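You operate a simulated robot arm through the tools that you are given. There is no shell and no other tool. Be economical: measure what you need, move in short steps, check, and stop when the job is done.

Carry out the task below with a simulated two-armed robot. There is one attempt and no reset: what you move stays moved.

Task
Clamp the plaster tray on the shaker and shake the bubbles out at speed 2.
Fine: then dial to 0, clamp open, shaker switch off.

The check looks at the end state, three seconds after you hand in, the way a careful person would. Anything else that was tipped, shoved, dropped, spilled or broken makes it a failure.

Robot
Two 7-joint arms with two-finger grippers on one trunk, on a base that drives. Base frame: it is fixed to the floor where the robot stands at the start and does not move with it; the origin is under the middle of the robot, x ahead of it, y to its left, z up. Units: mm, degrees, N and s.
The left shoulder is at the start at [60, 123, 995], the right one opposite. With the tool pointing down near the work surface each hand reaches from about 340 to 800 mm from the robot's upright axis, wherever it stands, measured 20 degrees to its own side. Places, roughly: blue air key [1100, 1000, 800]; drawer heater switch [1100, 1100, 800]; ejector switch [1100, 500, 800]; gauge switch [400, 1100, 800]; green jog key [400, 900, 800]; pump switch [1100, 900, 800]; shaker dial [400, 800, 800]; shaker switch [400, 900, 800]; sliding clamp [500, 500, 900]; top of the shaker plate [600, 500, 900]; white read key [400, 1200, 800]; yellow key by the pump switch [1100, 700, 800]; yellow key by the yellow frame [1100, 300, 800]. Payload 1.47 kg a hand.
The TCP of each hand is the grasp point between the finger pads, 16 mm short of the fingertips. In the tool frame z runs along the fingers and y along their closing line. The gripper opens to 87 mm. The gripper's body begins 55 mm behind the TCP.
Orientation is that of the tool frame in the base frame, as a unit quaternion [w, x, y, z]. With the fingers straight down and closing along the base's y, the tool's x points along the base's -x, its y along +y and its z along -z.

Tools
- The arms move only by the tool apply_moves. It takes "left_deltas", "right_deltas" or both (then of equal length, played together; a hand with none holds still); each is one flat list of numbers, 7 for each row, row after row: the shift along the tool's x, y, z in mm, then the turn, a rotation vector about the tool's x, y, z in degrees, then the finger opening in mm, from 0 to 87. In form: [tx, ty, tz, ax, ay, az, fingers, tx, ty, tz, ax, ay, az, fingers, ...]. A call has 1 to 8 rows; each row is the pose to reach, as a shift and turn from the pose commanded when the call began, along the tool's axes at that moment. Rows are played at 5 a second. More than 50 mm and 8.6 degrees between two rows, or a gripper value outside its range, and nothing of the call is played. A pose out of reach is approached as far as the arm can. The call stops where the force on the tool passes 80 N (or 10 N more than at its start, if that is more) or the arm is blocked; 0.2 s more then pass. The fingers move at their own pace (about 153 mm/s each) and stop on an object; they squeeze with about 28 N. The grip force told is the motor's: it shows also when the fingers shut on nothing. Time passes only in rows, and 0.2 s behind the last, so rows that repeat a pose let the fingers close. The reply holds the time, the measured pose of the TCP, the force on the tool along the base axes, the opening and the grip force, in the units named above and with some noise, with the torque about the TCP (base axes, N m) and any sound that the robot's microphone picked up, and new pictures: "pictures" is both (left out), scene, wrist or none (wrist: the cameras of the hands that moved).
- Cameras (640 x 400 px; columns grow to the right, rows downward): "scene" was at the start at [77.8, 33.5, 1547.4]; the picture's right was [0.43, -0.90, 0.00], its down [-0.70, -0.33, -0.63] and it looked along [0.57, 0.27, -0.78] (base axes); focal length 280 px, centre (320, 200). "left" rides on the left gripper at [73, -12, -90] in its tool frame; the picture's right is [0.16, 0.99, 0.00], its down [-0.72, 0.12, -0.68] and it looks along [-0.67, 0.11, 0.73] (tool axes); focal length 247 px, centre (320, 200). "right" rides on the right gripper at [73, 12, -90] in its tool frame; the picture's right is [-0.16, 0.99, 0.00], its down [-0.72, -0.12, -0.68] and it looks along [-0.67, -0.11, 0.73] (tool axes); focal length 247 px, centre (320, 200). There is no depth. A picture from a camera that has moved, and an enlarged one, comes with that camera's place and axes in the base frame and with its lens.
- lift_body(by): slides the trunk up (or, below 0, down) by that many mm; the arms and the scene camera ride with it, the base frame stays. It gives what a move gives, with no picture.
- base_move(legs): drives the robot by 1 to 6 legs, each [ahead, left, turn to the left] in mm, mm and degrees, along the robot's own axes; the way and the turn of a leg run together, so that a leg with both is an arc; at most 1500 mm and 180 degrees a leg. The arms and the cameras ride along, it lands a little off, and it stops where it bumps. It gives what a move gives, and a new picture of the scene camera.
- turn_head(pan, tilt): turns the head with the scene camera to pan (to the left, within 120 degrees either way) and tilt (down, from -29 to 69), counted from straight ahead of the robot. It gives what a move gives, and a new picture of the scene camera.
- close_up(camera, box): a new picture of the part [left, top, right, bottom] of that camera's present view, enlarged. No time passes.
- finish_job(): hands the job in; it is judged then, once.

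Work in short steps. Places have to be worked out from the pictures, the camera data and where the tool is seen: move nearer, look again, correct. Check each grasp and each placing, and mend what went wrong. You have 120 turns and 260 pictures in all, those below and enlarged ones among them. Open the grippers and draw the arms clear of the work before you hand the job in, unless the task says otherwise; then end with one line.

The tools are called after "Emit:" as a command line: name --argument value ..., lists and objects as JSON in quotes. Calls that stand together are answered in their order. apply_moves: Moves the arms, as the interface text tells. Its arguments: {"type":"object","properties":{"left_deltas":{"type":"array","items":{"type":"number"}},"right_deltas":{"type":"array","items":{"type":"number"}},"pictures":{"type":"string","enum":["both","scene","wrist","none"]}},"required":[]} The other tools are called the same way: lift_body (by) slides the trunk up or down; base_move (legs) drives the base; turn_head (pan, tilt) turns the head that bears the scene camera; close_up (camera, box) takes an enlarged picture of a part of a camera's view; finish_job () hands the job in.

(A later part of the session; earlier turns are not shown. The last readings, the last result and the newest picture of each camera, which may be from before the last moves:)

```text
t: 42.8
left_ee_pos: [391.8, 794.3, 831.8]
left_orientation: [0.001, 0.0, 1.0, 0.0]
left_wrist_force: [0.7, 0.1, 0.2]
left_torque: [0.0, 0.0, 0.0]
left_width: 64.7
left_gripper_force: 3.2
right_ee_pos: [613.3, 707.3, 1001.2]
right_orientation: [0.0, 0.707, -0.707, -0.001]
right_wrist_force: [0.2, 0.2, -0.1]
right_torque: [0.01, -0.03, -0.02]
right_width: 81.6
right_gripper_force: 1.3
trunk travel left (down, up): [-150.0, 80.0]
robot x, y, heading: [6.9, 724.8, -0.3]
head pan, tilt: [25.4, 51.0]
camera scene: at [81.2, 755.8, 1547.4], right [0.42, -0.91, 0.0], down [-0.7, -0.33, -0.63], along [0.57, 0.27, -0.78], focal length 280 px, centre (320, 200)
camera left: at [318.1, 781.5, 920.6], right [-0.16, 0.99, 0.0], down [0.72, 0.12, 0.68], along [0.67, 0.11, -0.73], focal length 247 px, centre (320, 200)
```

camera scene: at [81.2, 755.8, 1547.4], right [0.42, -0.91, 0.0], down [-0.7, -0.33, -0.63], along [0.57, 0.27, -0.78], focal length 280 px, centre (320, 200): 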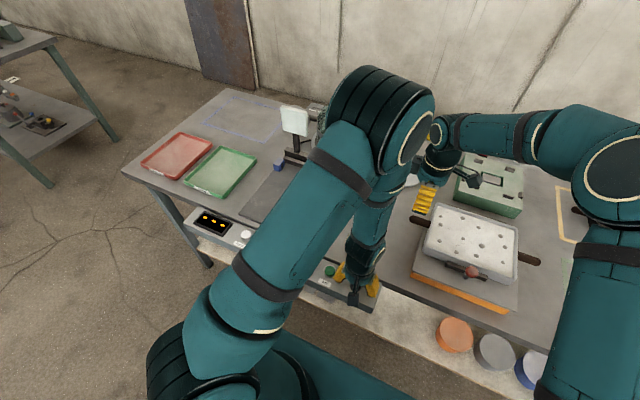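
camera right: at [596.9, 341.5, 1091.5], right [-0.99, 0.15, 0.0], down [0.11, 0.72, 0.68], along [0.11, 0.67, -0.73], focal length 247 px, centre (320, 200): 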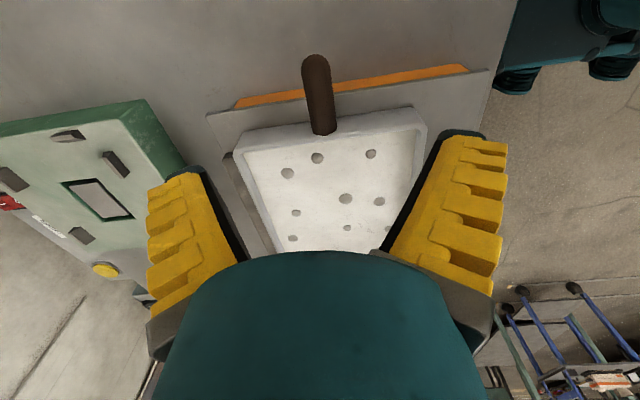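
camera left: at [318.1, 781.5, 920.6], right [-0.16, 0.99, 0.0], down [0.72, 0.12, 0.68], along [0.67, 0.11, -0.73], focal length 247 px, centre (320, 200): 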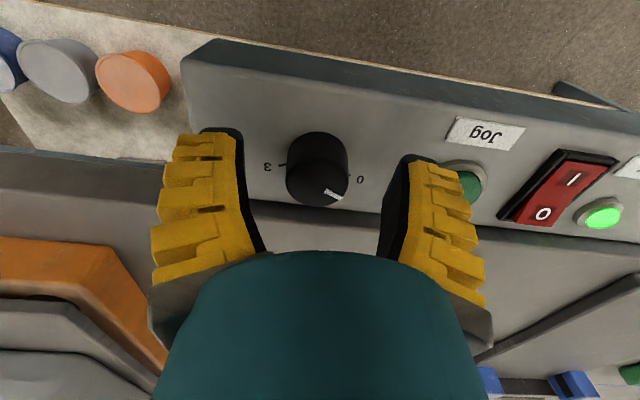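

Dial is centred between the fingers. I close on it.

Emit:
apply_moves --left_deltas '[0, -1.5, 0, 0, 0, 0, 45, 0, -1.5, 0, 0, 0, 0, 25, 0, -1.5, 0, 0, 0, 0, 15, 0, -1.5, 0, 0, 0, 0, 15]' --pictures "wrist"

Emit:
close_up --camera "left" --box '[220, 90, 420, 260]'

```text
t: 43.8
left_ee_pos: [391.9, 791.7, 832.4]
left_orientation: [-0.001, 0.0, 1.0, 0.001]
left_wrist_force: [1.0, 5.1, 5.9]
left_torque: [0.04, -0.11, 0.02]
left_width: 25.7
left_gripper_force: 29.7
right_ee_pos: [612.0, 708.6, 1001.9]
right_orientation: [0.0, 0.708, -0.706, 0.0]
right_wrist_force: [0.7, -0.7, -0.1]
right_torque: [-0.01, 0.01, -0.01]
right_width: 81.9
right_gripper_force: 0.9
trunk travel left (down, up): [-150.0, 80.0]
robot x, y, heading: [5.3, 719.2, -0.5]
head pan, tilt: [25.4, 51.0]
camera left: at [318.0, 780.1, 921.4], right [-0.16, 0.99, 0.0], down [0.72, 0.12, 0.68], along [0.67, 0.11, -0.73], focal length 247 px, centre (320, 200)
```

left: 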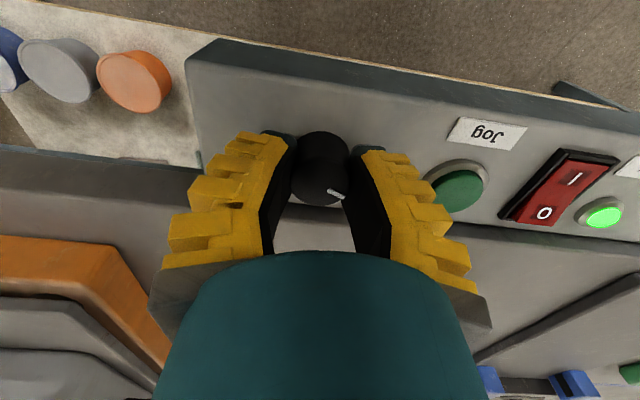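

```text
2.35 times, centred on (320, 175) of left
camera zoom: at [318.0, 780.1, 921.4], right [-0.16, 0.99, 0.0], down [0.72, 0.12, 0.68], along [0.67, 0.11, -0.73], focal length 581 px, centre (320, 259)
```

zoom: 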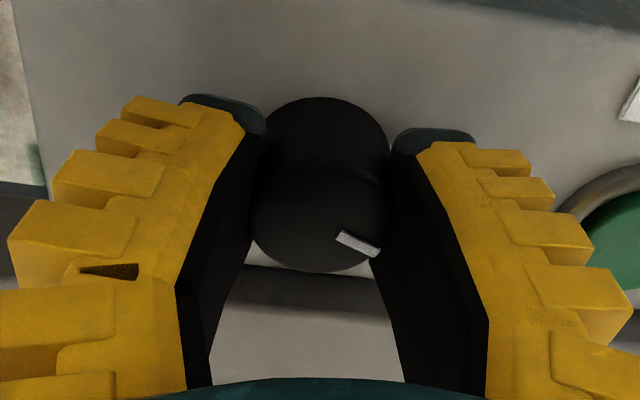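

Firm grip (26 mm). I turn clockwise 40° first and check that the pointer follows.

Emit:
apply_moves --left_deltas '[0, 0, 0, 0, 0, 8, 15, 0, 0, 0, 0, 0, 16, 15, 0, 0, 0, 0, 0, 24, 15, 0, 0, 0, 0, 0, 32, 15, 0, 0, 0, 0, 0, 40, 15]' --pictures "wrist"

Emit:
close_up --camera "left" --box '[220, 90, 420, 260]'

```text
t: 45.0
left_ee_pos: [390.9, 792.6, 833.4]
left_orientation: [0.0, 0.343, 0.939, 0.0]
left_wrist_force: [-1.7, 4.0, 6.9]
left_torque: [0.06, -0.02, -0.01]
left_width: 25.2
left_gripper_force: 30.1
right_ee_pos: [612.6, 708.1, 1002.1]
right_orientation: [-0.001, 0.708, -0.707, -0.001]
right_wrist_force: [0.3, -0.8, 0.0]
right_torque: [-0.02, -0.02, -0.02]
right_width: 81.9
right_gripper_force: 1.6
trunk travel left (down, up): [-150.0, 80.0]
robot x, y, heading: [2.5, 720.3, -0.3]
head pan, tilt: [25.4, 51.0]
camera left: at [327.7, 830.0, 921.5], right [0.52, 0.86, 0.0], down [0.63, -0.38, 0.68], along [0.58, -0.35, -0.73], focal length 247 px, centre (320, 200)
```

left: 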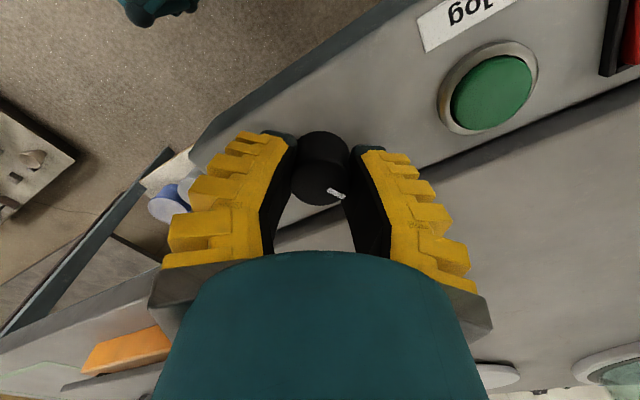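

```text
2.35 times, centred on (320, 175) of left
camera zoom: at [327.7, 830.0, 921.5], right [0.52, 0.86, 0.0], down [0.63, -0.38, 0.68], along [0.58, -0.35, -0.73], focal length 581 px, centre (320, 259)
```

zoom: 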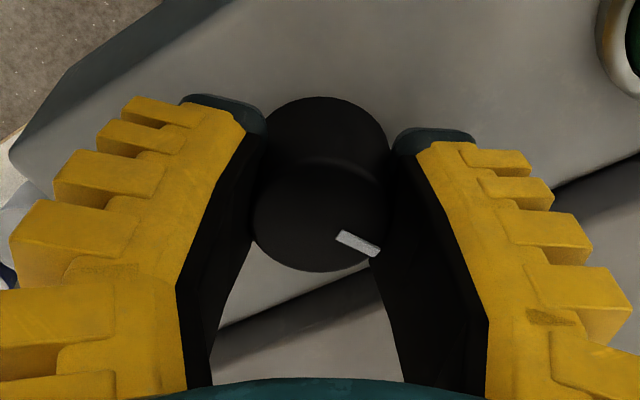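

The dial follows with no slip. I turn 48° more toward 2.

Emit:
apply_moves --left_deltas '[0, 0, 0, 0, 0, 8, 15, 0, 0, 0, 0, 0, 16, 15, 0, 0, 0, 0, 0, 24, 15, 0, 0, 0, 0, 0, 32, 15, 0, 0, 0, 0, 0, 40, 15, 0, 0, 0, 0, 0, 48, 15]' --pictures "wrist"

Emit:
close_up --camera "left" --box '[220, 90, 420, 260]'

Emit:
close_up --camera "scene" --box '[310, 245, 400, 310]'

```text
t: 46.4
left_ee_pos: [391.8, 791.8, 833.1]
left_orientation: [0.0, 0.695, 0.719, 0.0]
left_wrist_force: [2.5, 3.7, 5.9]
left_torque: [0.07, 0.01, -0.04]
left_width: 24.9
left_gripper_force: 30.0
right_ee_pos: [612.8, 707.3, 1001.3]
right_orientation: [0.0, 0.708, -0.707, 0.0]
right_wrist_force: [0.2, 0.1, -0.4]
right_torque: [-0.01, 0.0, 0.01]
right_width: 81.3
right_gripper_force: 1.3
trunk travel left (down, up): [-150.0, 80.0]
robot x, y, heading: [4.3, 719.9, -0.7]
head pan, tilt: [25.4, 51.0]
camera left: at [376.9, 864.5, 921.5], right [0.98, 0.19, 0.0], down [0.14, -0.72, 0.68], along [0.13, -0.67, -0.73], focal length 247 px, centre (320, 200)
```

left: 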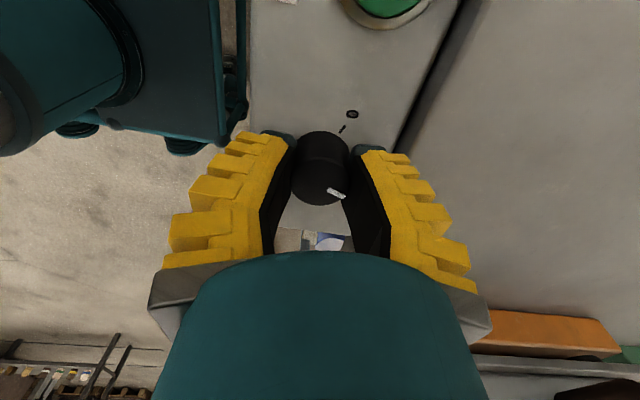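

```text
2.35 times, centred on (320, 175) of left
camera zoom: at [376.9, 864.5, 921.5], right [0.98, 0.19, 0.0], down [0.14, -0.72, 0.68], along [0.13, -0.67, -0.73], focal length 581 px, centre (320, 259)
```

zoom: 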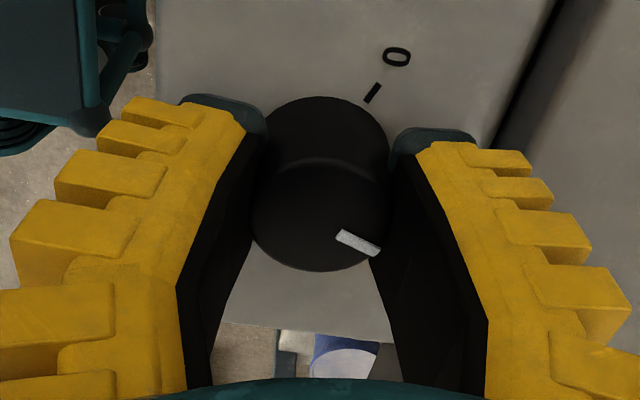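

```text
6.15 times, centred on (355, 278) of scene
camera zoom: at [80.8, 756.2, 1547.4], right [0.42, -0.91, 0.0], down [-0.7, -0.33, -0.63], along [0.57, 0.27, -0.78], focal length 1720 px, centre (105, -277)
```

zoom: 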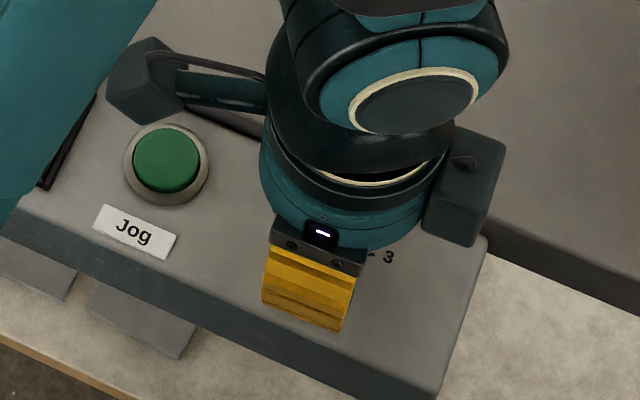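

Now about 88° turned. I release and rise to read the pointer against the 2 mark and look at the tray.

Emit:
apply_moves --left_deltas '[0, 0, 0, 0, 0, 0, 40, 0, 0, 0, 0, 0, 0, 65, 0, 0, -30, 0, 0, 0, 65, 0, 0, -75, 0, 0, 0, 65]'

Emit:
close_up --camera "left" --box '[240, 40, 400, 180]'

Emit:
close_up --camera "scene" --box '[400, 170, 560, 320]'

```text
t: 47.4
left_ee_pos: [392.6, 793.1, 907.2]
left_orientation: [0.0, 0.694, 0.72, 0.0]
left_wrist_force: [-0.1, -0.2, -0.1]
left_torque: [-0.02, 0.01, 0.0]
left_width: 68.9
left_gripper_force: 2.7
right_ee_pos: [612.0, 708.0, 1002.0]
right_orientation: [0.0, 0.708, -0.706, 0.001]
right_wrist_force: [-0.8, 0.1, -0.6]
right_torque: [-0.04, 0.0, 0.0]
right_width: 81.7
right_gripper_force: 1.0
trunk travel left (down, up): [-150.0, 80.0]
robot x, y, heading: [2.7, 723.8, -0.4]
head pan, tilt: [25.4, 51.0]
camera scene: at [80.4, 756.4, 1547.5], right [0.42, -0.91, 0.0], down [-0.7, -0.33, -0.63], along [0.57, 0.27, -0.78], focal length 280 px, centre (320, 200)
camera left: at [377.2, 864.5, 996.6], right [0.98, 0.19, 0.0], down [0.14, -0.72, 0.68], along [0.13, -0.67, -0.73], focal length 247 px, centre (320, 200)
```

scene: 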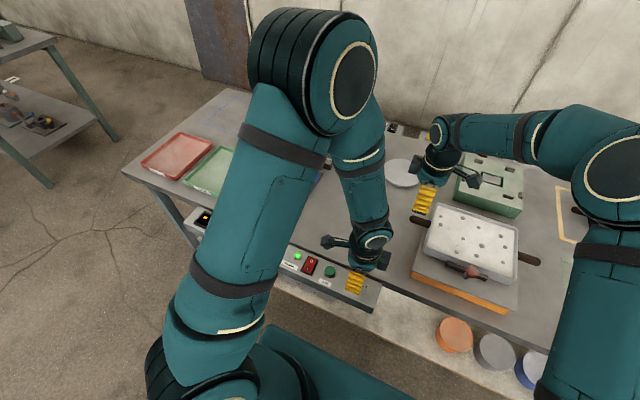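
left: 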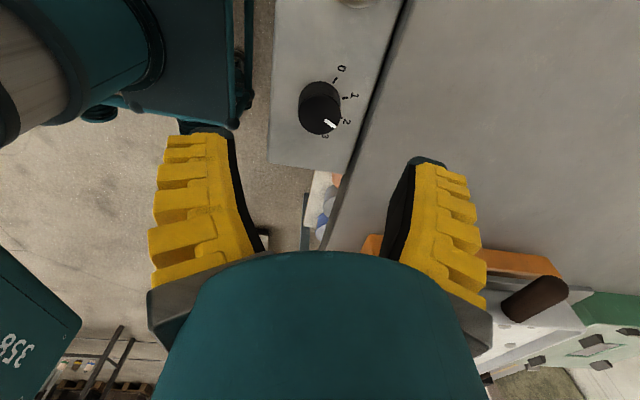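

```text
2.86 times, centred on (320, 110) of left
camera zoom: at [377.2, 864.5, 996.6], right [0.98, 0.19, 0.0], down [0.14, -0.72, 0.68], along [0.13, -0.67, -0.73], focal length 706 px, centre (320, 457)
```

zoom: 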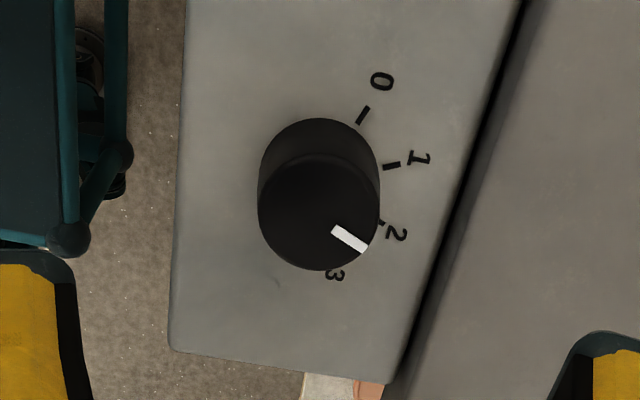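

```text
2.67 times, centred on (480, 245) of scene
camera zoom: at [80.4, 756.4, 1547.5], right [0.42, -0.91, 0.0], down [-0.7, -0.33, -0.63], along [0.57, 0.27, -0.78], focal length 746 px, centre (-107, 80)
```

zoom: 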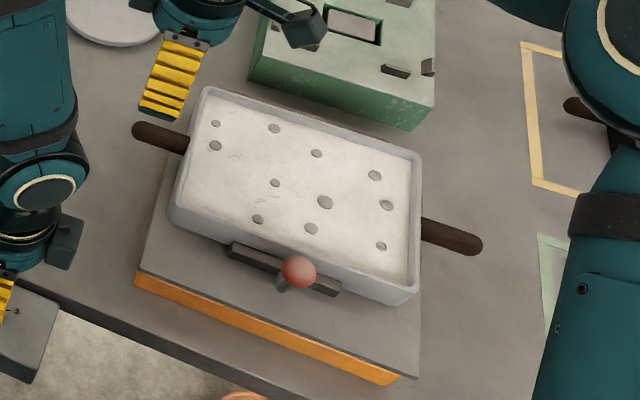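

Pointer looks at or near 2. I move the hand aside so the scene camera can read the dial, and watch for sound or motion.

Emit:
apply_moves --left_deltas '[30, 0, -20, 0, 0, 0, 65, 70, 0, -40, 0, 0, 0, 65, 110, 0, -50, 0, 0, 0, 65]' --pictures "none"

Emit:
close_up --camera "scene" --box '[310, 245, 400, 310]'

Emit:
close_up --camera "scene" --box '[400, 170, 560, 320]'

```text
t: 48.2
left_ee_pos: [386.1, 902.8, 957.4]
left_orientation: [0.001, 0.695, 0.719, 0.0]
left_wrist_force: [-0.5, 0.1, -0.6]
left_torque: [-0.01, -0.01, 0.0]
left_width: 68.9
left_gripper_force: 3.0
right_ee_pos: [611.4, 710.1, 1001.6]
right_orientation: [0.0, 0.708, -0.706, 0.0]
right_wrist_force: [0.0, 0.0, 0.3]
right_torque: [-0.01, 0.0, 0.02]
right_width: 81.6
right_gripper_force: 1.4
trunk travel left (down, up): [-150.0, 80.0]
robot x, y, heading: [3.2, 722.1, -0.3]
head pan, tilt: [25.4, 51.0]
```

```text
6.15 times, centred on (355, 278) of scene
camera zoom: at [80.3, 757.2, 1547.4], right [0.42, -0.91, 0.0], down [-0.7, -0.33, -0.63], along [0.57, 0.26, -0.78], focal length 1720 px, centre (105, -277)
```

zoom: 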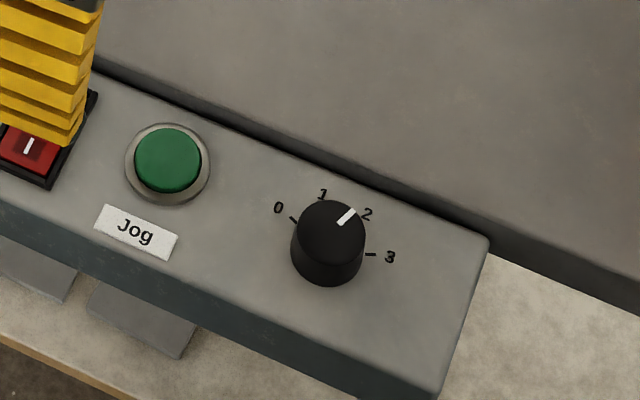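

```text
2.67 times, centred on (480, 245) of scene
camera zoom: at [80.3, 757.2, 1547.4], right [0.42, -0.91, 0.0], down [-0.7, -0.33, -0.63], along [0.57, 0.26, -0.78], focal length 746 px, centre (-107, 80)
```

zoom: 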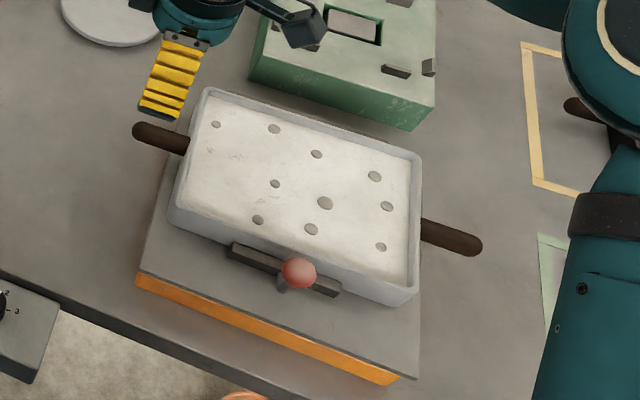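

The pointer is on 2 and bubbles are vanishing (10 left). While it shakes, I bring the right hand above the ball knob and keep time running.

Emit:
apply_moves --right_deltas '[32, 23, 0, 0, 0, 0, 80, 64, 47, 0, 0, 0, 0, 80, 96, 70, 0, 0, 0, 0, 80, 128, 94, 0, 0, 0, 0, 80, 160, 117, 0, 0, 0, 0, 80, 160, 117, 0, 0, 0, 0, 80, 160, 117, 0, 0, 0, 0, 80, 160, 117, 0, 0, 0, 0, 80]' --pictures "both"

Emit:
close_up --camera "scene" --box '[400, 170, 560, 320]'

```text
t: 50.0
left_ee_pos: [387.7, 903.8, 957.3]
left_orientation: [0.0, 0.695, 0.719, 0.0]
left_wrist_force: [0.1, -0.9, 1.0]
left_torque: [0.01, 0.01, 0.01]
left_width: 69.1
left_gripper_force: 3.3
right_ee_pos: [494.3, 545.5, 1001.3]
right_orientation: [0.0, 0.708, -0.706, 0.0]
right_wrist_force: [-0.4, -0.7, 0.2]
right_torque: [-0.01, -0.02, -0.01]
right_width: 81.7
right_gripper_force: 1.0
trunk travel left (down, up): [-150.0, 80.0]
robot x, y, heading: [0.4, 724.5, -0.4]
head pan, tilt: [25.4, 51.0]
camera scene: at [81.1, 756.1, 1547.4], right [0.42, -0.91, 0.0], down [-0.7, -0.33, -0.63], along [0.57, 0.27, -0.78], focal length 280 px, centre (320, 200)
camera right: at [481.7, 474.4, 1089.9], right [-0.99, 0.16, 0.0], down [0.12, 0.72, 0.68], along [0.11, 0.67, -0.73], focal length 247 px, centre (320, 200)
```

scene: 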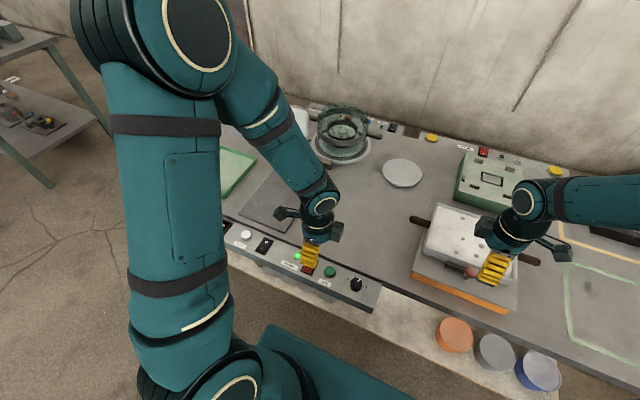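
right: 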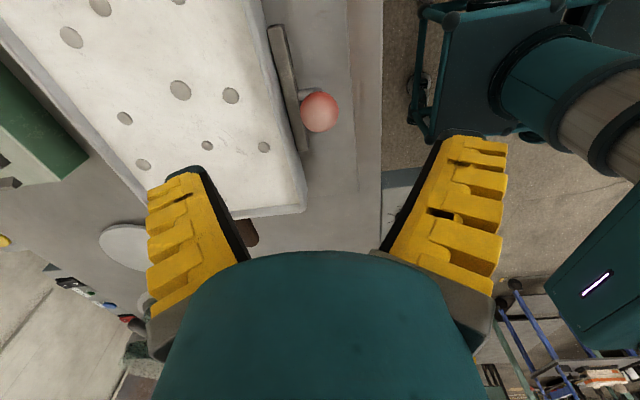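

```text
2.67 times, centred on (480, 245) of scene
camera zoom: at [81.1, 756.1, 1547.4], right [0.42, -0.91, 0.0], down [-0.7, -0.33, -0.63], along [0.57, 0.27, -0.78], focal length 746 px, centre (-107, 80)
```

zoom: 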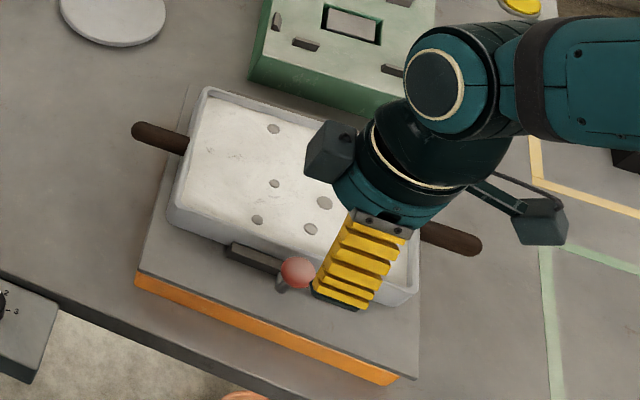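

About 8 bubbles remain. I keep waiting, using the time to bring the left hand back above the dial in the same orientation.

Emit:
apply_moves --left_deltas '[-30, 0, 10, 0, 0, 0, 65, -70, 0, 30, 0, 0, 0, 65, -110, 0, 50, 0, 0, 0, 65, -110, 0, 50, 0, 0, 0, 65, -110, 0, 50, 0, 0, 0, 65, -110, 0, 50, 0, 0, 0, 65, -110, 0, 50, 0, 0, 0, 65, -110, 0, 50, 0, 0, 0, 65]' --pictures "none"

Emit:
apply_moves --left_deltas '[0, 0, 0, 0, 0, 0, 65, 0, 0, 0, 0, 0, 0, 65, 0, 0, 0, 0, 0, 0, 65, 0, 0, 0, 0, 0, 0, 65, 0, 0, 0, 0, 0, 0, 65, 0, 0, 0, 0, 0, 0, 65, 0, 0, 0, 0, 0, 0, 65, 0, 0, 0, 0, 0, 0, 65]' --pictures "none"

Emit:
close_up --camera "right" --box '[0, 0, 400, 240]'

Emit:
close_up --camera "scene" --box '[400, 170, 560, 320]'

```text
t: 51.8
left_ee_pos: [387.9, 794.5, 908.0]
left_orientation: [0.0, 0.695, 0.719, 0.0]
left_wrist_force: [0.3, 0.2, 0.1]
left_torque: [0.04, 0.01, -0.01]
left_width: 69.1
left_gripper_force: 3.0
right_ee_pos: [493.6, 546.9, 1001.8]
right_orientation: [0.0, 0.708, -0.706, 0.001]
right_wrist_force: [0.6, -0.4, 0.3]
right_torque: [-0.03, -0.01, 0.02]
right_width: 81.9
right_gripper_force: 0.5
trunk travel left (down, up): [-150.0, 80.0]
robot x, y, heading: [3.8, 723.2, -0.6]
head pan, tilt: [25.4, 51.0]
```

```text
t: 53.6
left_ee_pos: [389.4, 795.0, 907.5]
left_orientation: [0.0, 0.694, 0.72, 0.001]
left_wrist_force: [0.2, -1.2, 0.2]
left_torque: [-0.02, -0.01, -0.01]
left_width: 68.9
left_gripper_force: 3.3
right_ee_pos: [493.6, 547.6, 1001.4]
right_orientation: [-0.001, 0.708, -0.707, 0.0]
right_wrist_force: [0.5, -1.1, -0.9]
right_torque: [0.03, -0.05, -0.03]
right_width: 81.7
right_gripper_force: 1.9
trunk travel left (down, up): [-150.0, 80.0]
robot x, y, heading: [2.4, 721.0, -0.5]
head pan, tilt: [25.4, 51.0]
```

```text
1.60 times, centred on (200, 120) of right
camera zoom: at [481.7, 474.3, 1090.0], right [-0.99, 0.16, 0.0], down [0.12, 0.72, 0.68], along [0.11, 0.67, -0.73], focal length 395 px, centre (512, 328)
```

zoom: 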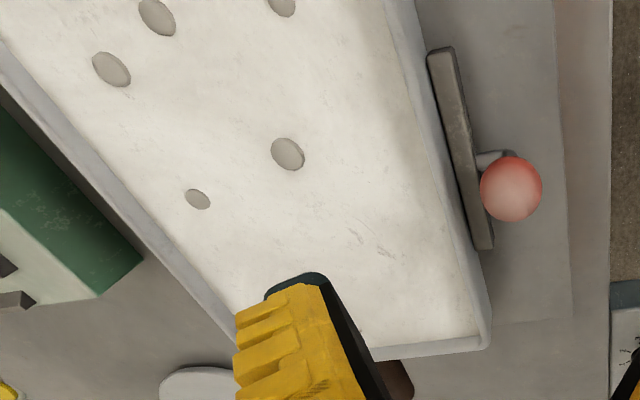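

```text
2.67 times, centred on (480, 245) of scene
camera zoom: at [81.0, 755.8, 1547.4], right [0.42, -0.91, 0.0], down [-0.7, -0.33, -0.63], along [0.57, 0.27, -0.78], focal length 746 px, centre (-107, 80)
```

zoom: 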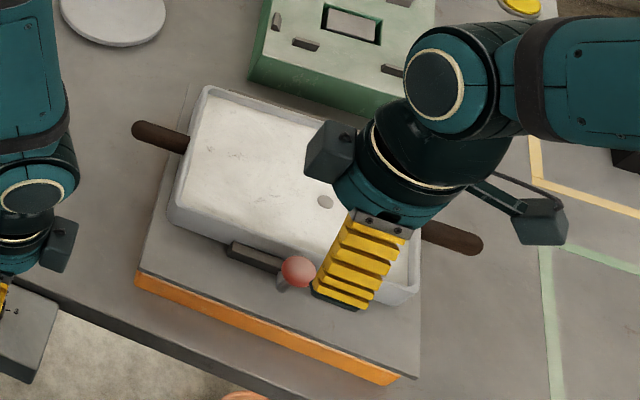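

Five bubbles remain, disappearing about one a second. I wait 3.6 s more.

Emit:
apply_moves --left_deltas '[0, 0, 0, 0, 0, 0, 65, 0, 0, 0, 0, 0, 0, 65, 0, 0, 0, 0, 0, 0, 65, 0, 0, 0, 0, 0, 0, 65, 0, 0, 0, 0, 0, 0, 65, 0, 0, 0, 0, 0, 0, 65, 0, 0, 0, 0, 0, 0, 65, 0, 0, 0, 0, 0, 0, 65]' --pictures "none"

Emit:
apply_moves --left_deltas '[0, 0, 0, 0, 0, 0, 65, 0, 0, 0, 0, 0, 0, 65, 0, 0, 0, 0, 0, 0, 65, 0, 0, 0, 0, 0, 0, 65, 0, 0, 0, 0, 0, 0, 65, 0, 0, 0, 0, 0, 0, 65, 0, 0, 0, 0, 0, 0, 65, 0, 0, 0, 0, 0, 0, 65]' --pictures "wrist"

Emit:
close_up --camera "right" --box '[0, 0, 400, 240]'

```text
t: 55.4
left_ee_pos: [389.2, 795.0, 907.5]
left_orientation: [0.0, 0.694, 0.72, 0.0]
left_wrist_force: [-0.4, 0.8, -0.1]
left_torque: [0.01, -0.03, 0.0]
left_width: 69.1
left_gripper_force: 3.2
right_ee_pos: [494.7, 546.2, 1001.0]
right_orientation: [0.0, 0.708, -0.706, 0.0]
right_wrist_force: [0.1, 0.3, 0.1]
right_torque: [0.02, -0.02, 0.0]
right_width: 81.7
right_gripper_force: 1.7
trunk travel left (down, up): [-150.0, 80.0]
robot x, y, heading: [1.7, 723.6, -0.1]
head pan, tilt: [25.4, 51.0]
```

```text
t: 57.2
left_ee_pos: [389.1, 796.5, 906.6]
left_orientation: [0.0, 0.694, 0.72, -0.001]
left_wrist_force: [-0.1, -0.8, 0.1]
left_torque: [0.01, -0.01, -0.01]
left_width: 69.2
left_gripper_force: 2.8
right_ee_pos: [495.1, 546.4, 1001.2]
right_orientation: [0.0, 0.708, -0.707, 0.0]
right_wrist_force: [0.0, 0.4, 0.7]
right_torque: [0.01, -0.01, -0.01]
right_width: 81.7
right_gripper_force: 1.1
trunk travel left (down, up): [-150.0, 80.0]
robot x, y, heading: [1.7, 724.3, -0.5]
head pan, tilt: [25.4, 51.0]
camera left: at [373.8, 867.4, 995.6], right [0.98, 0.19, 0.0], down [0.14, -0.72, 0.68], along [0.13, -0.67, -0.73], focal length 247 px, centre (320, 200)
```

left: 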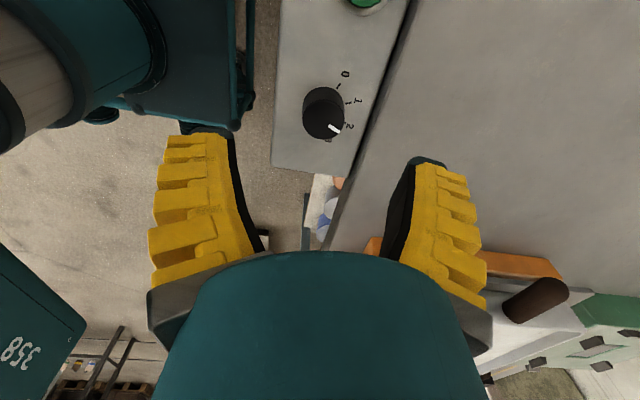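

```text
1.60 times, centred on (200, 120) of right
camera zoom: at [481.7, 474.3, 1090.0], right [-0.99, 0.16, 0.0], down [0.12, 0.72, 0.68], along [0.11, 0.67, -0.73], focal length 395 px, centre (512, 328)
```

zoom: 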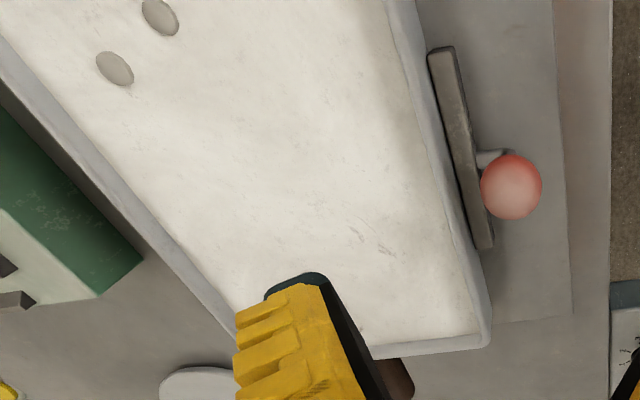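

Two visible bubbles are left. I wait a bit longer and check again with both views.

Emit:
apply_moves --left_deltas '[2, 1, 0, 0, 0, 0, 65, 0, 1, 0, 0, 0, 0, 65, -2, 3, 0, 0, 0, 0, 65, -2, 3, 0, 0, 0, 0, 65, -2, 3, 0, 0, 0, 0, 65, -2, 3, 0, 0, 0, 0, 65, -2, 3, 0, 0, 0, 0, 65, -2, 3, 0, 0, 0, 0, 65]' --pictures "none"

Emit:
close_up --camera "right" --box '[0, 0, 400, 240]'

Emit:
close_up --camera "scene" --box '[400, 170, 560, 320]'

```text
t: 59.0
left_ee_pos: [394.2, 790.8, 906.8]
left_orientation: [0.0, 0.696, 0.718, 0.0]
left_wrist_force: [0.0, 0.4, -0.1]
left_torque: [0.0, -0.01, 0.02]
left_width: 69.3
left_gripper_force: 2.7
right_ee_pos: [494.8, 548.2, 1000.4]
right_orientation: [0.0, 0.708, -0.707, 0.0]
right_wrist_force: [0.3, 0.3, -0.7]
right_torque: [-0.02, 0.0, -0.02]
right_width: 81.5
right_gripper_force: 1.1
trunk travel left (down, up): [-150.0, 80.0]
robot x, y, heading: [1.5, 723.2, -0.6]
head pan, tilt: [25.4, 51.0]
```

```text
1.60 times, centred on (200, 120) of right
camera zoom: at [481.7, 474.3, 1090.0], right [-0.99, 0.16, 0.0], down [0.12, 0.72, 0.68], along [0.11, 0.67, -0.73], focal length 395 px, centre (512, 328)
```

zoom: 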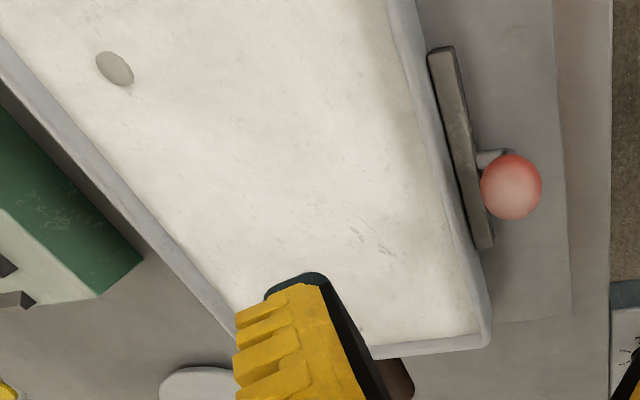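

```text
2.67 times, centred on (480, 245) of scene
camera zoom: at [80.9, 755.8, 1547.4], right [0.42, -0.91, 0.0], down [-0.7, -0.33, -0.63], along [0.57, 0.27, -0.78], focal length 746 px, centre (-107, 80)
```

zoom: 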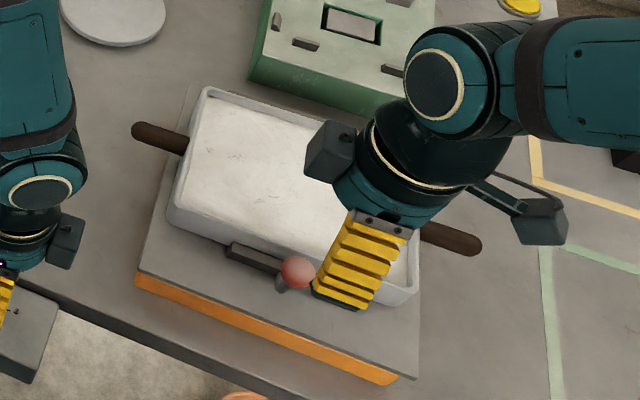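

One visible bubble left, but the tray's right end is hidden. I wait while shifting the right hand 100 mm toward −y so its camera sees that end.

Emit:
apply_moves --right_deltas '[40, 0, 0, 0, 0, 0, 80, 80, 0, 0, 0, 0, 0, 80, 100, 0, 0, 0, 0, 0, 80, 100, 0, 0, 0, 0, 0, 80, 100, 0, 0, 0, 0, 0, 80, 100, 0, 0, 0, 0, 0, 80, 100, 0, 0, 0, 0, 0, 80, 100, 0, 0, 0, 0, 0, 80]' --pictures "both"

```text
t: 60.8
left_ee_pos: [393.0, 790.8, 907.0]
left_orientation: [0.001, 0.694, 0.72, 0.001]
left_wrist_force: [-0.6, -0.1, 0.7]
left_torque: [-0.03, 0.05, -0.01]
left_width: 68.9
left_gripper_force: 2.6
right_ee_pos: [495.1, 447.9, 1003.1]
right_orientation: [-0.001, 0.709, -0.706, 0.0]
right_wrist_force: [-0.7, -0.6, 0.1]
right_torque: [0.03, 0.04, 0.0]
right_width: 81.7
right_gripper_force: 0.8
trunk travel left (down, up): [-150.0, 80.0]
robot x, y, heading: [0.0, 726.9, -0.3]
head pan, tilt: [25.4, 51.0]
camera scene: at [81.0, 755.9, 1547.4], right [0.42, -0.91, 0.0], down [-0.7, -0.33, -0.63], along [0.57, 0.27, -0.78], focal length 280 px, centre (320, 200)
camera right: at [481.8, 375.7, 1090.6], right [-0.99, 0.16, 0.0], down [0.12, 0.72, 0.68], along [0.11, 0.67, -0.73], focal length 247 px, centre (320, 200)
```

scene: 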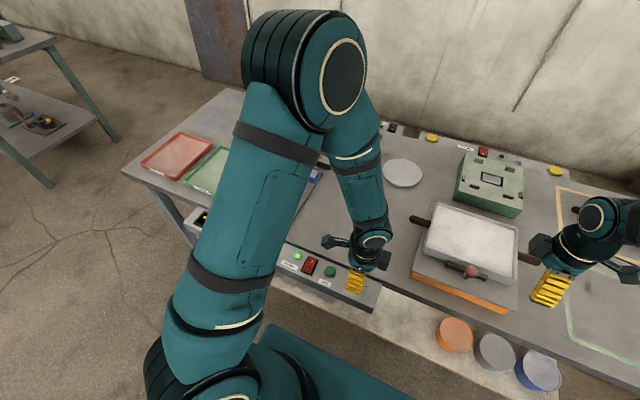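
right: 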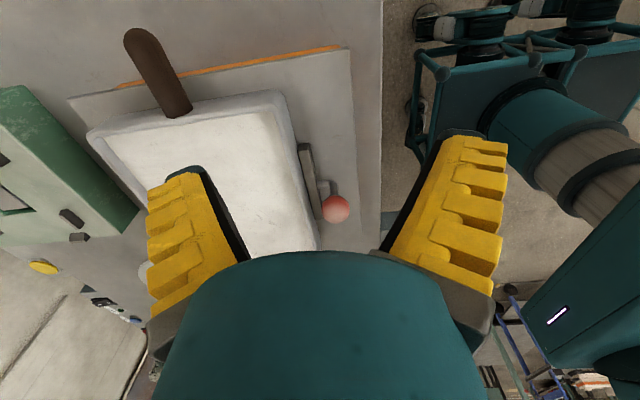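

All bubbles are gone. The left hand descends onto the dial and closes.

Emit:
apply_moves --left_deltas '[1, -1, 40, 0, 0, 0, 65, 1, -1, 74, 0, 0, 0, 65, 1, -1, 74, 0, 0, 0, 40, 1, -1, 74, 0, 0, 0, 15, 1, -1, 74, 0, 0, 0, 15, 1, -1, 74, 0, 0, 0, 15]' --pictures "wrist"

```text
t: 62.2
left_ee_pos: [396.0, 791.1, 834.5]
left_orientation: [0.002, 0.694, 0.72, 0.001]
left_wrist_force: [22.6, 7.4, 40.3]
left_torque: [0.16, -1.88, 0.33]
left_width: 44.2
left_gripper_force: 26.0
right_ee_pos: [494.9, 449.0, 1002.5]
right_orientation: [-0.001, 0.708, -0.706, 0.001]
right_wrist_force: [0.1, 0.3, 0.7]
right_torque: [0.01, 0.01, 0.01]
right_width: 81.7
right_gripper_force: 0.9
trunk travel left (down, up): [-150.0, 80.0]
robot x, y, heading: [6.4, 723.4, -0.5]
head pan, tilt: [25.4, 51.0]
camera left: at [380.6, 864.3, 923.3], right [0.98, 0.19, 0.01], down [0.14, -0.72, 0.68], along [0.14, -0.67, -0.73], focal length 247 px, centre (320, 200)
```

left: 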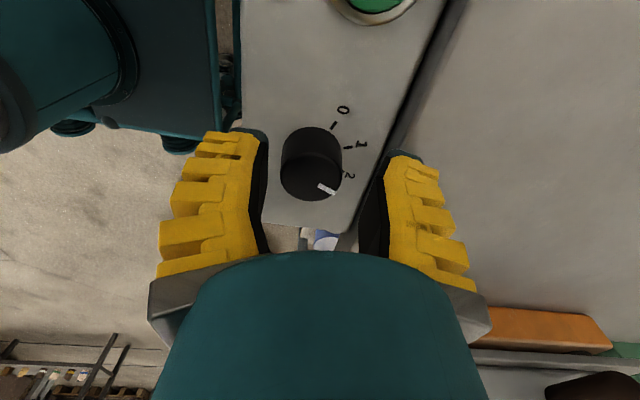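

The rear finger has jammed on the table edge while swinging shut (40 N, width 44). I rise 18 mm, set the opening to about 40 mm there, then descend narrow around the dial.

Emit:
apply_moves --left_deltas '[0, -1, -10, 0, 0, 0, 48, 0, -2, -22, 0, 0, 0, 48, 0, -3, -22, 0, 0, 0, 42, 0, -3, -22, 0, 0, 0, 42]' --pictures "wrist"

Emit:
close_up --camera "left" --box '[220, 70, 420, 220]'

```text
t: 63.2
left_ee_pos: [391.1, 791.0, 856.2]
left_orientation: [0.0, 0.695, 0.719, 0.0]
left_wrist_force: [-0.5, -0.4, 0.0]
left_torque: [-0.01, -0.01, 0.0]
left_width: 47.7
left_gripper_force: 4.3
right_ee_pos: [494.0, 448.2, 1001.0]
right_orientation: [0.0, 0.707, -0.707, 0.0]
right_wrist_force: [-0.1, -1.5, 0.0]
right_torque: [0.03, 0.02, 0.0]
right_width: 81.8
right_gripper_force: 1.2
trunk travel left (down, up): [-150.0, 80.0]
robot x, y, heading: [4.6, 722.2, -0.6]
head pan, tilt: [25.4, 51.0]
camera left: at [375.6, 864.0, 944.4], right [0.98, 0.19, 0.0], down [0.14, -0.72, 0.68], along [0.13, -0.67, -0.73], focal length 247 px, centre (320, 200)
```

left: 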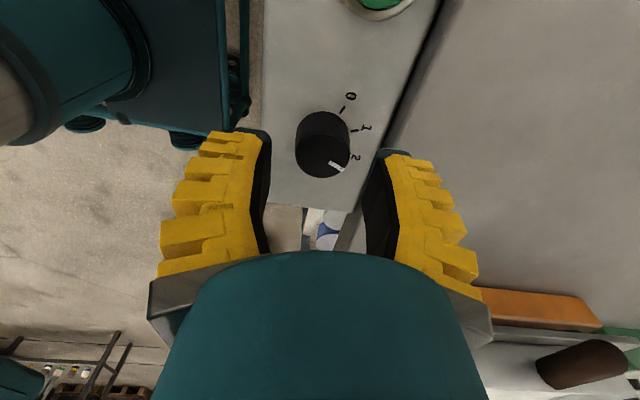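

```text
2.67 times, centred on (320, 145) of left
camera zoom: at [375.6, 864.0, 944.4], right [0.98, 0.19, 0.0], down [0.14, -0.72, 0.68], along [0.13, -0.67, -0.73], focal length 659 px, centre (320, 347)
```

zoom: 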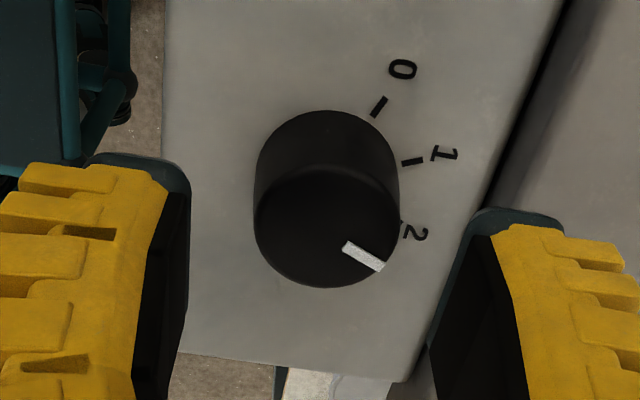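

Dial is centred between the fingers. I narrow slightly and descend 22 mm, then close.

Emit:
apply_moves --left_deltas '[0, 0, 0, 0, 0, 0, 37, 0, 0, 10, 0, 0, 0, 37, 0, 0, 22, 0, 0, 0, 37, 0, 0, 22, 0, 0, 0, 15, 0, 0, 22, 0, 0, 0, 15, 0, 0, 22, 0, 0, 0, 15]' --pictures "wrist"

```text
t: 64.6
left_ee_pos: [392.3, 791.8, 834.4]
left_orientation: [0.001, 0.694, 0.72, 0.001]
left_wrist_force: [9.7, 2.0, 11.3]
left_torque: [0.44, -0.02, 0.0]
left_width: 24.5
left_gripper_force: 29.9
right_ee_pos: [494.1, 448.5, 1002.0]
right_orientation: [0.0, 0.708, -0.706, 0.0]
right_wrist_force: [-0.8, -1.3, 0.1]
right_torque: [0.02, -0.02, 0.0]
right_width: 81.9
right_gripper_force: 0.8
trunk travel left (down, up): [-150.0, 80.0]
robot x, y, heading: [5.1, 723.8, -0.3]
head pan, tilt: [25.4, 51.0]
camera left: at [376.6, 863.6, 923.1], right [0.98, 0.19, 0.0], down [0.14, -0.72, 0.68], along [0.13, -0.67, -0.73], focal length 247 px, centre (320, 200)
```

left: 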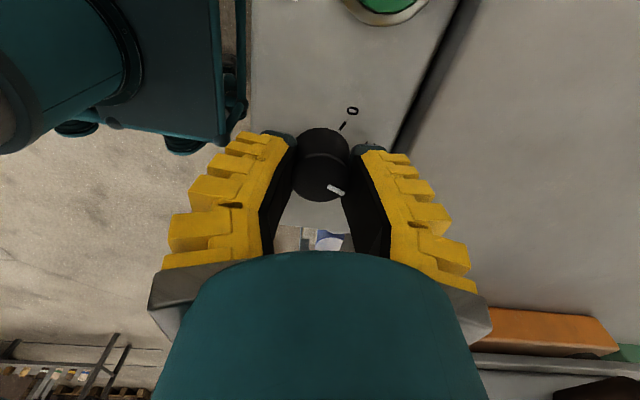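

Dial gripped as before (24.5 mm). I turn it back counter-clockwise, 64° first and then the rest.

Emit:
apply_moves --left_deltas '[0, -1, 0, 0, 0, -8, 15, 0, -1, 0, 0, 0, -16, 15, 0, -1, 0, 0, 0, -24, 15, 0, -1, 0, 0, 0, -32, 15, 0, -1, 0, 0, 0, -40, 15, 0, -1, 0, 0, 0, -48, 15, 0, -1, 0, 0, 0, -56, 15, 0, -1, 0, 0, 0, -64, 15]' --pictures "none"

Emit:
apply_moves --left_deltas '[0, 0, 0, 0, 0, -8, 15, 0, 0, 0, 0, 0, -16, 15, 0, 0, 0, 0, 0, -24, 15, 0, 0, 0, 0, 0, -24, 15]' --pictures "wrist"

Emit:
close_up --camera "left" --box '[220, 90, 420, 260]'

```text
t: 66.4
left_ee_pos: [393.0, 791.5, 832.3]
left_orientation: [0.001, 0.206, 0.979, 0.0]
left_wrist_force: [23.4, 7.9, 22.6]
left_torque: [0.12, -0.28, -0.04]
left_width: 25.1
left_gripper_force: 30.2
right_ee_pos: [494.5, 448.6, 1002.0]
right_orientation: [0.001, 0.707, -0.707, 0.001]
right_wrist_force: [-0.4, -0.5, 0.3]
right_torque: [-0.01, 0.0, 0.01]
right_width: 81.7
right_gripper_force: 0.7
trunk travel left (down, up): [-150.0, 80.0]
robot x, y, heading: [-1.5, 721.2, -0.6]
head pan, tilt: [25.4, 51.0]
```

```text
t: 67.4
left_ee_pos: [391.3, 792.4, 832.8]
left_orientation: [0.001, -0.002, 1.0, 0.0]
left_wrist_force: [23.5, 12.8, 22.8]
left_torque: [0.13, -0.29, 0.04]
left_width: 25.2
left_gripper_force: 29.9
right_ee_pos: [494.9, 448.8, 1000.7]
right_orientation: [0.0, 0.707, -0.707, 0.0]
right_wrist_force: [-0.1, 0.9, 0.1]
right_torque: [0.01, -0.02, -0.02]
right_width: 81.5
right_gripper_force: 1.3
trunk travel left (down, up): [-150.0, 80.0]
robot x, y, heading: [3.1, 722.9, -0.0]
head pan, tilt: [25.4, 51.0]
camera left: at [317.9, 779.9, 921.7], right [-0.16, 0.99, 0.0], down [0.72, 0.12, 0.68], along [0.67, 0.11, -0.73], focal length 247 px, centre (320, 200)
```

left: 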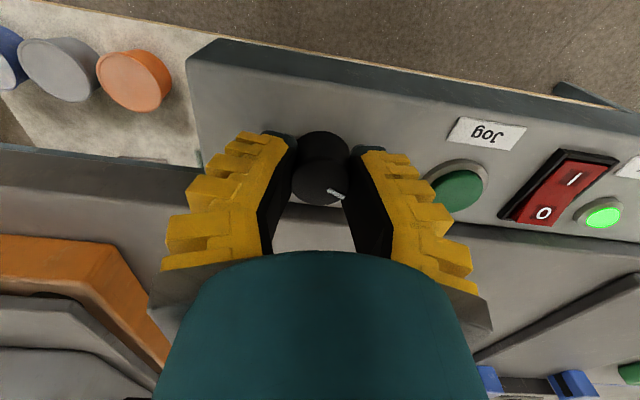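

```text
2.35 times, centred on (320, 175) of left
camera zoom: at [317.9, 779.9, 921.7], right [-0.16, 0.99, 0.0], down [0.72, 0.12, 0.68], along [0.67, 0.11, -0.73], focal length 581 px, centre (320, 259)
```

zoom: 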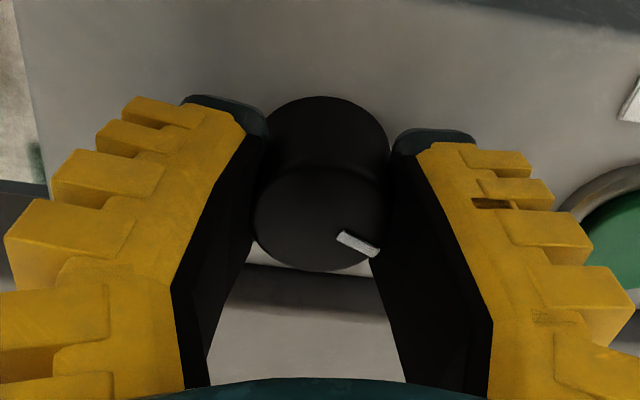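

The pointer matches the original 0 view. I release, rise and verify.

Emit:
apply_moves --left_deltas '[0, 0, -1, 0, 0, 0, 35, 0, 0, -1, 0, 0, 0, 60, 0, 0, -35, 0, 0, 0, 60, 0, 0, -75, 0, 0, 0, 60]'

Emit:
close_up --camera "left" --box '[240, 40, 400, 180]'

```text
t: 68.4
left_ee_pos: [391.6, 792.2, 909.2]
left_orientation: [0.0, 0.0, 1.0, 0.001]
left_wrist_force: [0.5, 0.0, 0.8]
left_torque: [-0.01, 0.0, 0.03]
left_width: 64.4
left_gripper_force: 3.5
right_ee_pos: [493.6, 447.4, 1001.9]
right_orientation: [0.0, 0.708, -0.707, -0.001]
right_wrist_force: [0.2, -0.1, 0.5]
right_torque: [-0.01, -0.02, 0.01]
right_width: 81.5
right_gripper_force: 0.8
trunk travel left (down, up): [-150.0, 80.0]
robot x, y, heading: [3.4, 728.8, -0.6]
head pan, tilt: [25.4, 51.0]
camera scene: at [80.2, 756.0, 1547.5], right [0.42, -0.91, 0.0], down [-0.7, -0.33, -0.63], along [0.57, 0.27, -0.78], focal length 280 px, centre (320, 200)
camera left: at [317.4, 779.4, 998.1], right [-0.16, 0.99, 0.0], down [0.72, 0.12, 0.68], along [0.67, 0.11, -0.73], focal length 247 px, centre (320, 200)
```

scene: 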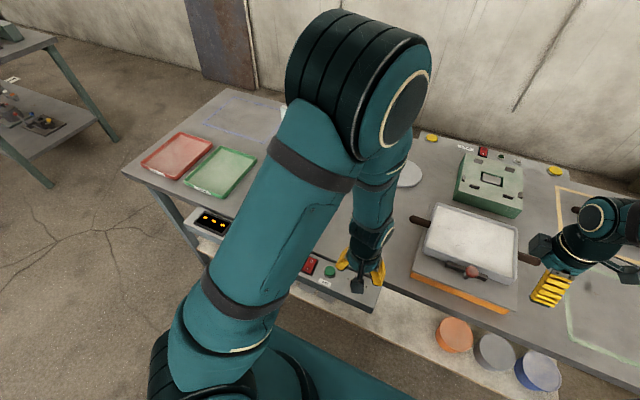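
left: 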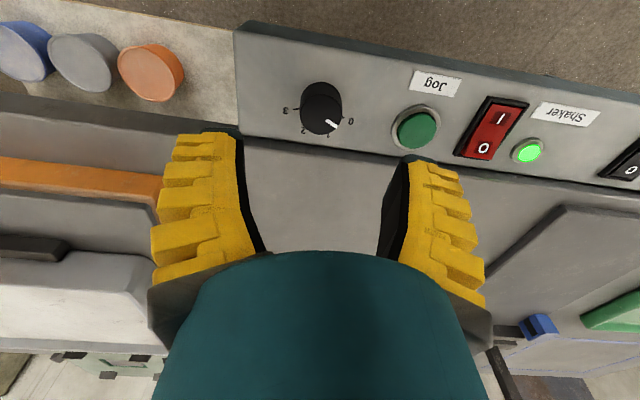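

```text
2.86 times, centred on (320, 110) of left
camera zoom: at [317.4, 779.4, 998.1], right [-0.16, 0.99, 0.0], down [0.72, 0.12, 0.68], along [0.67, 0.11, -0.73], focal length 706 px, centre (320, 457)
```

zoom: 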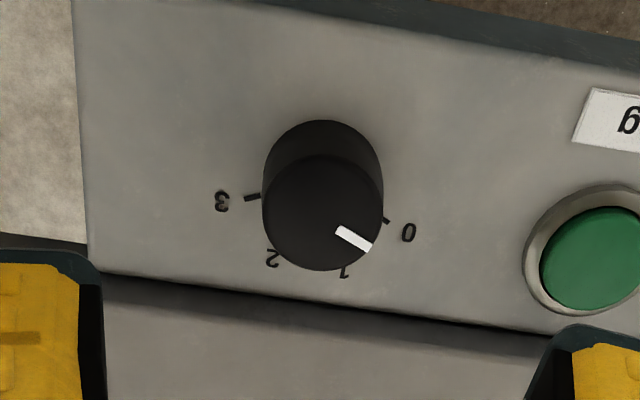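

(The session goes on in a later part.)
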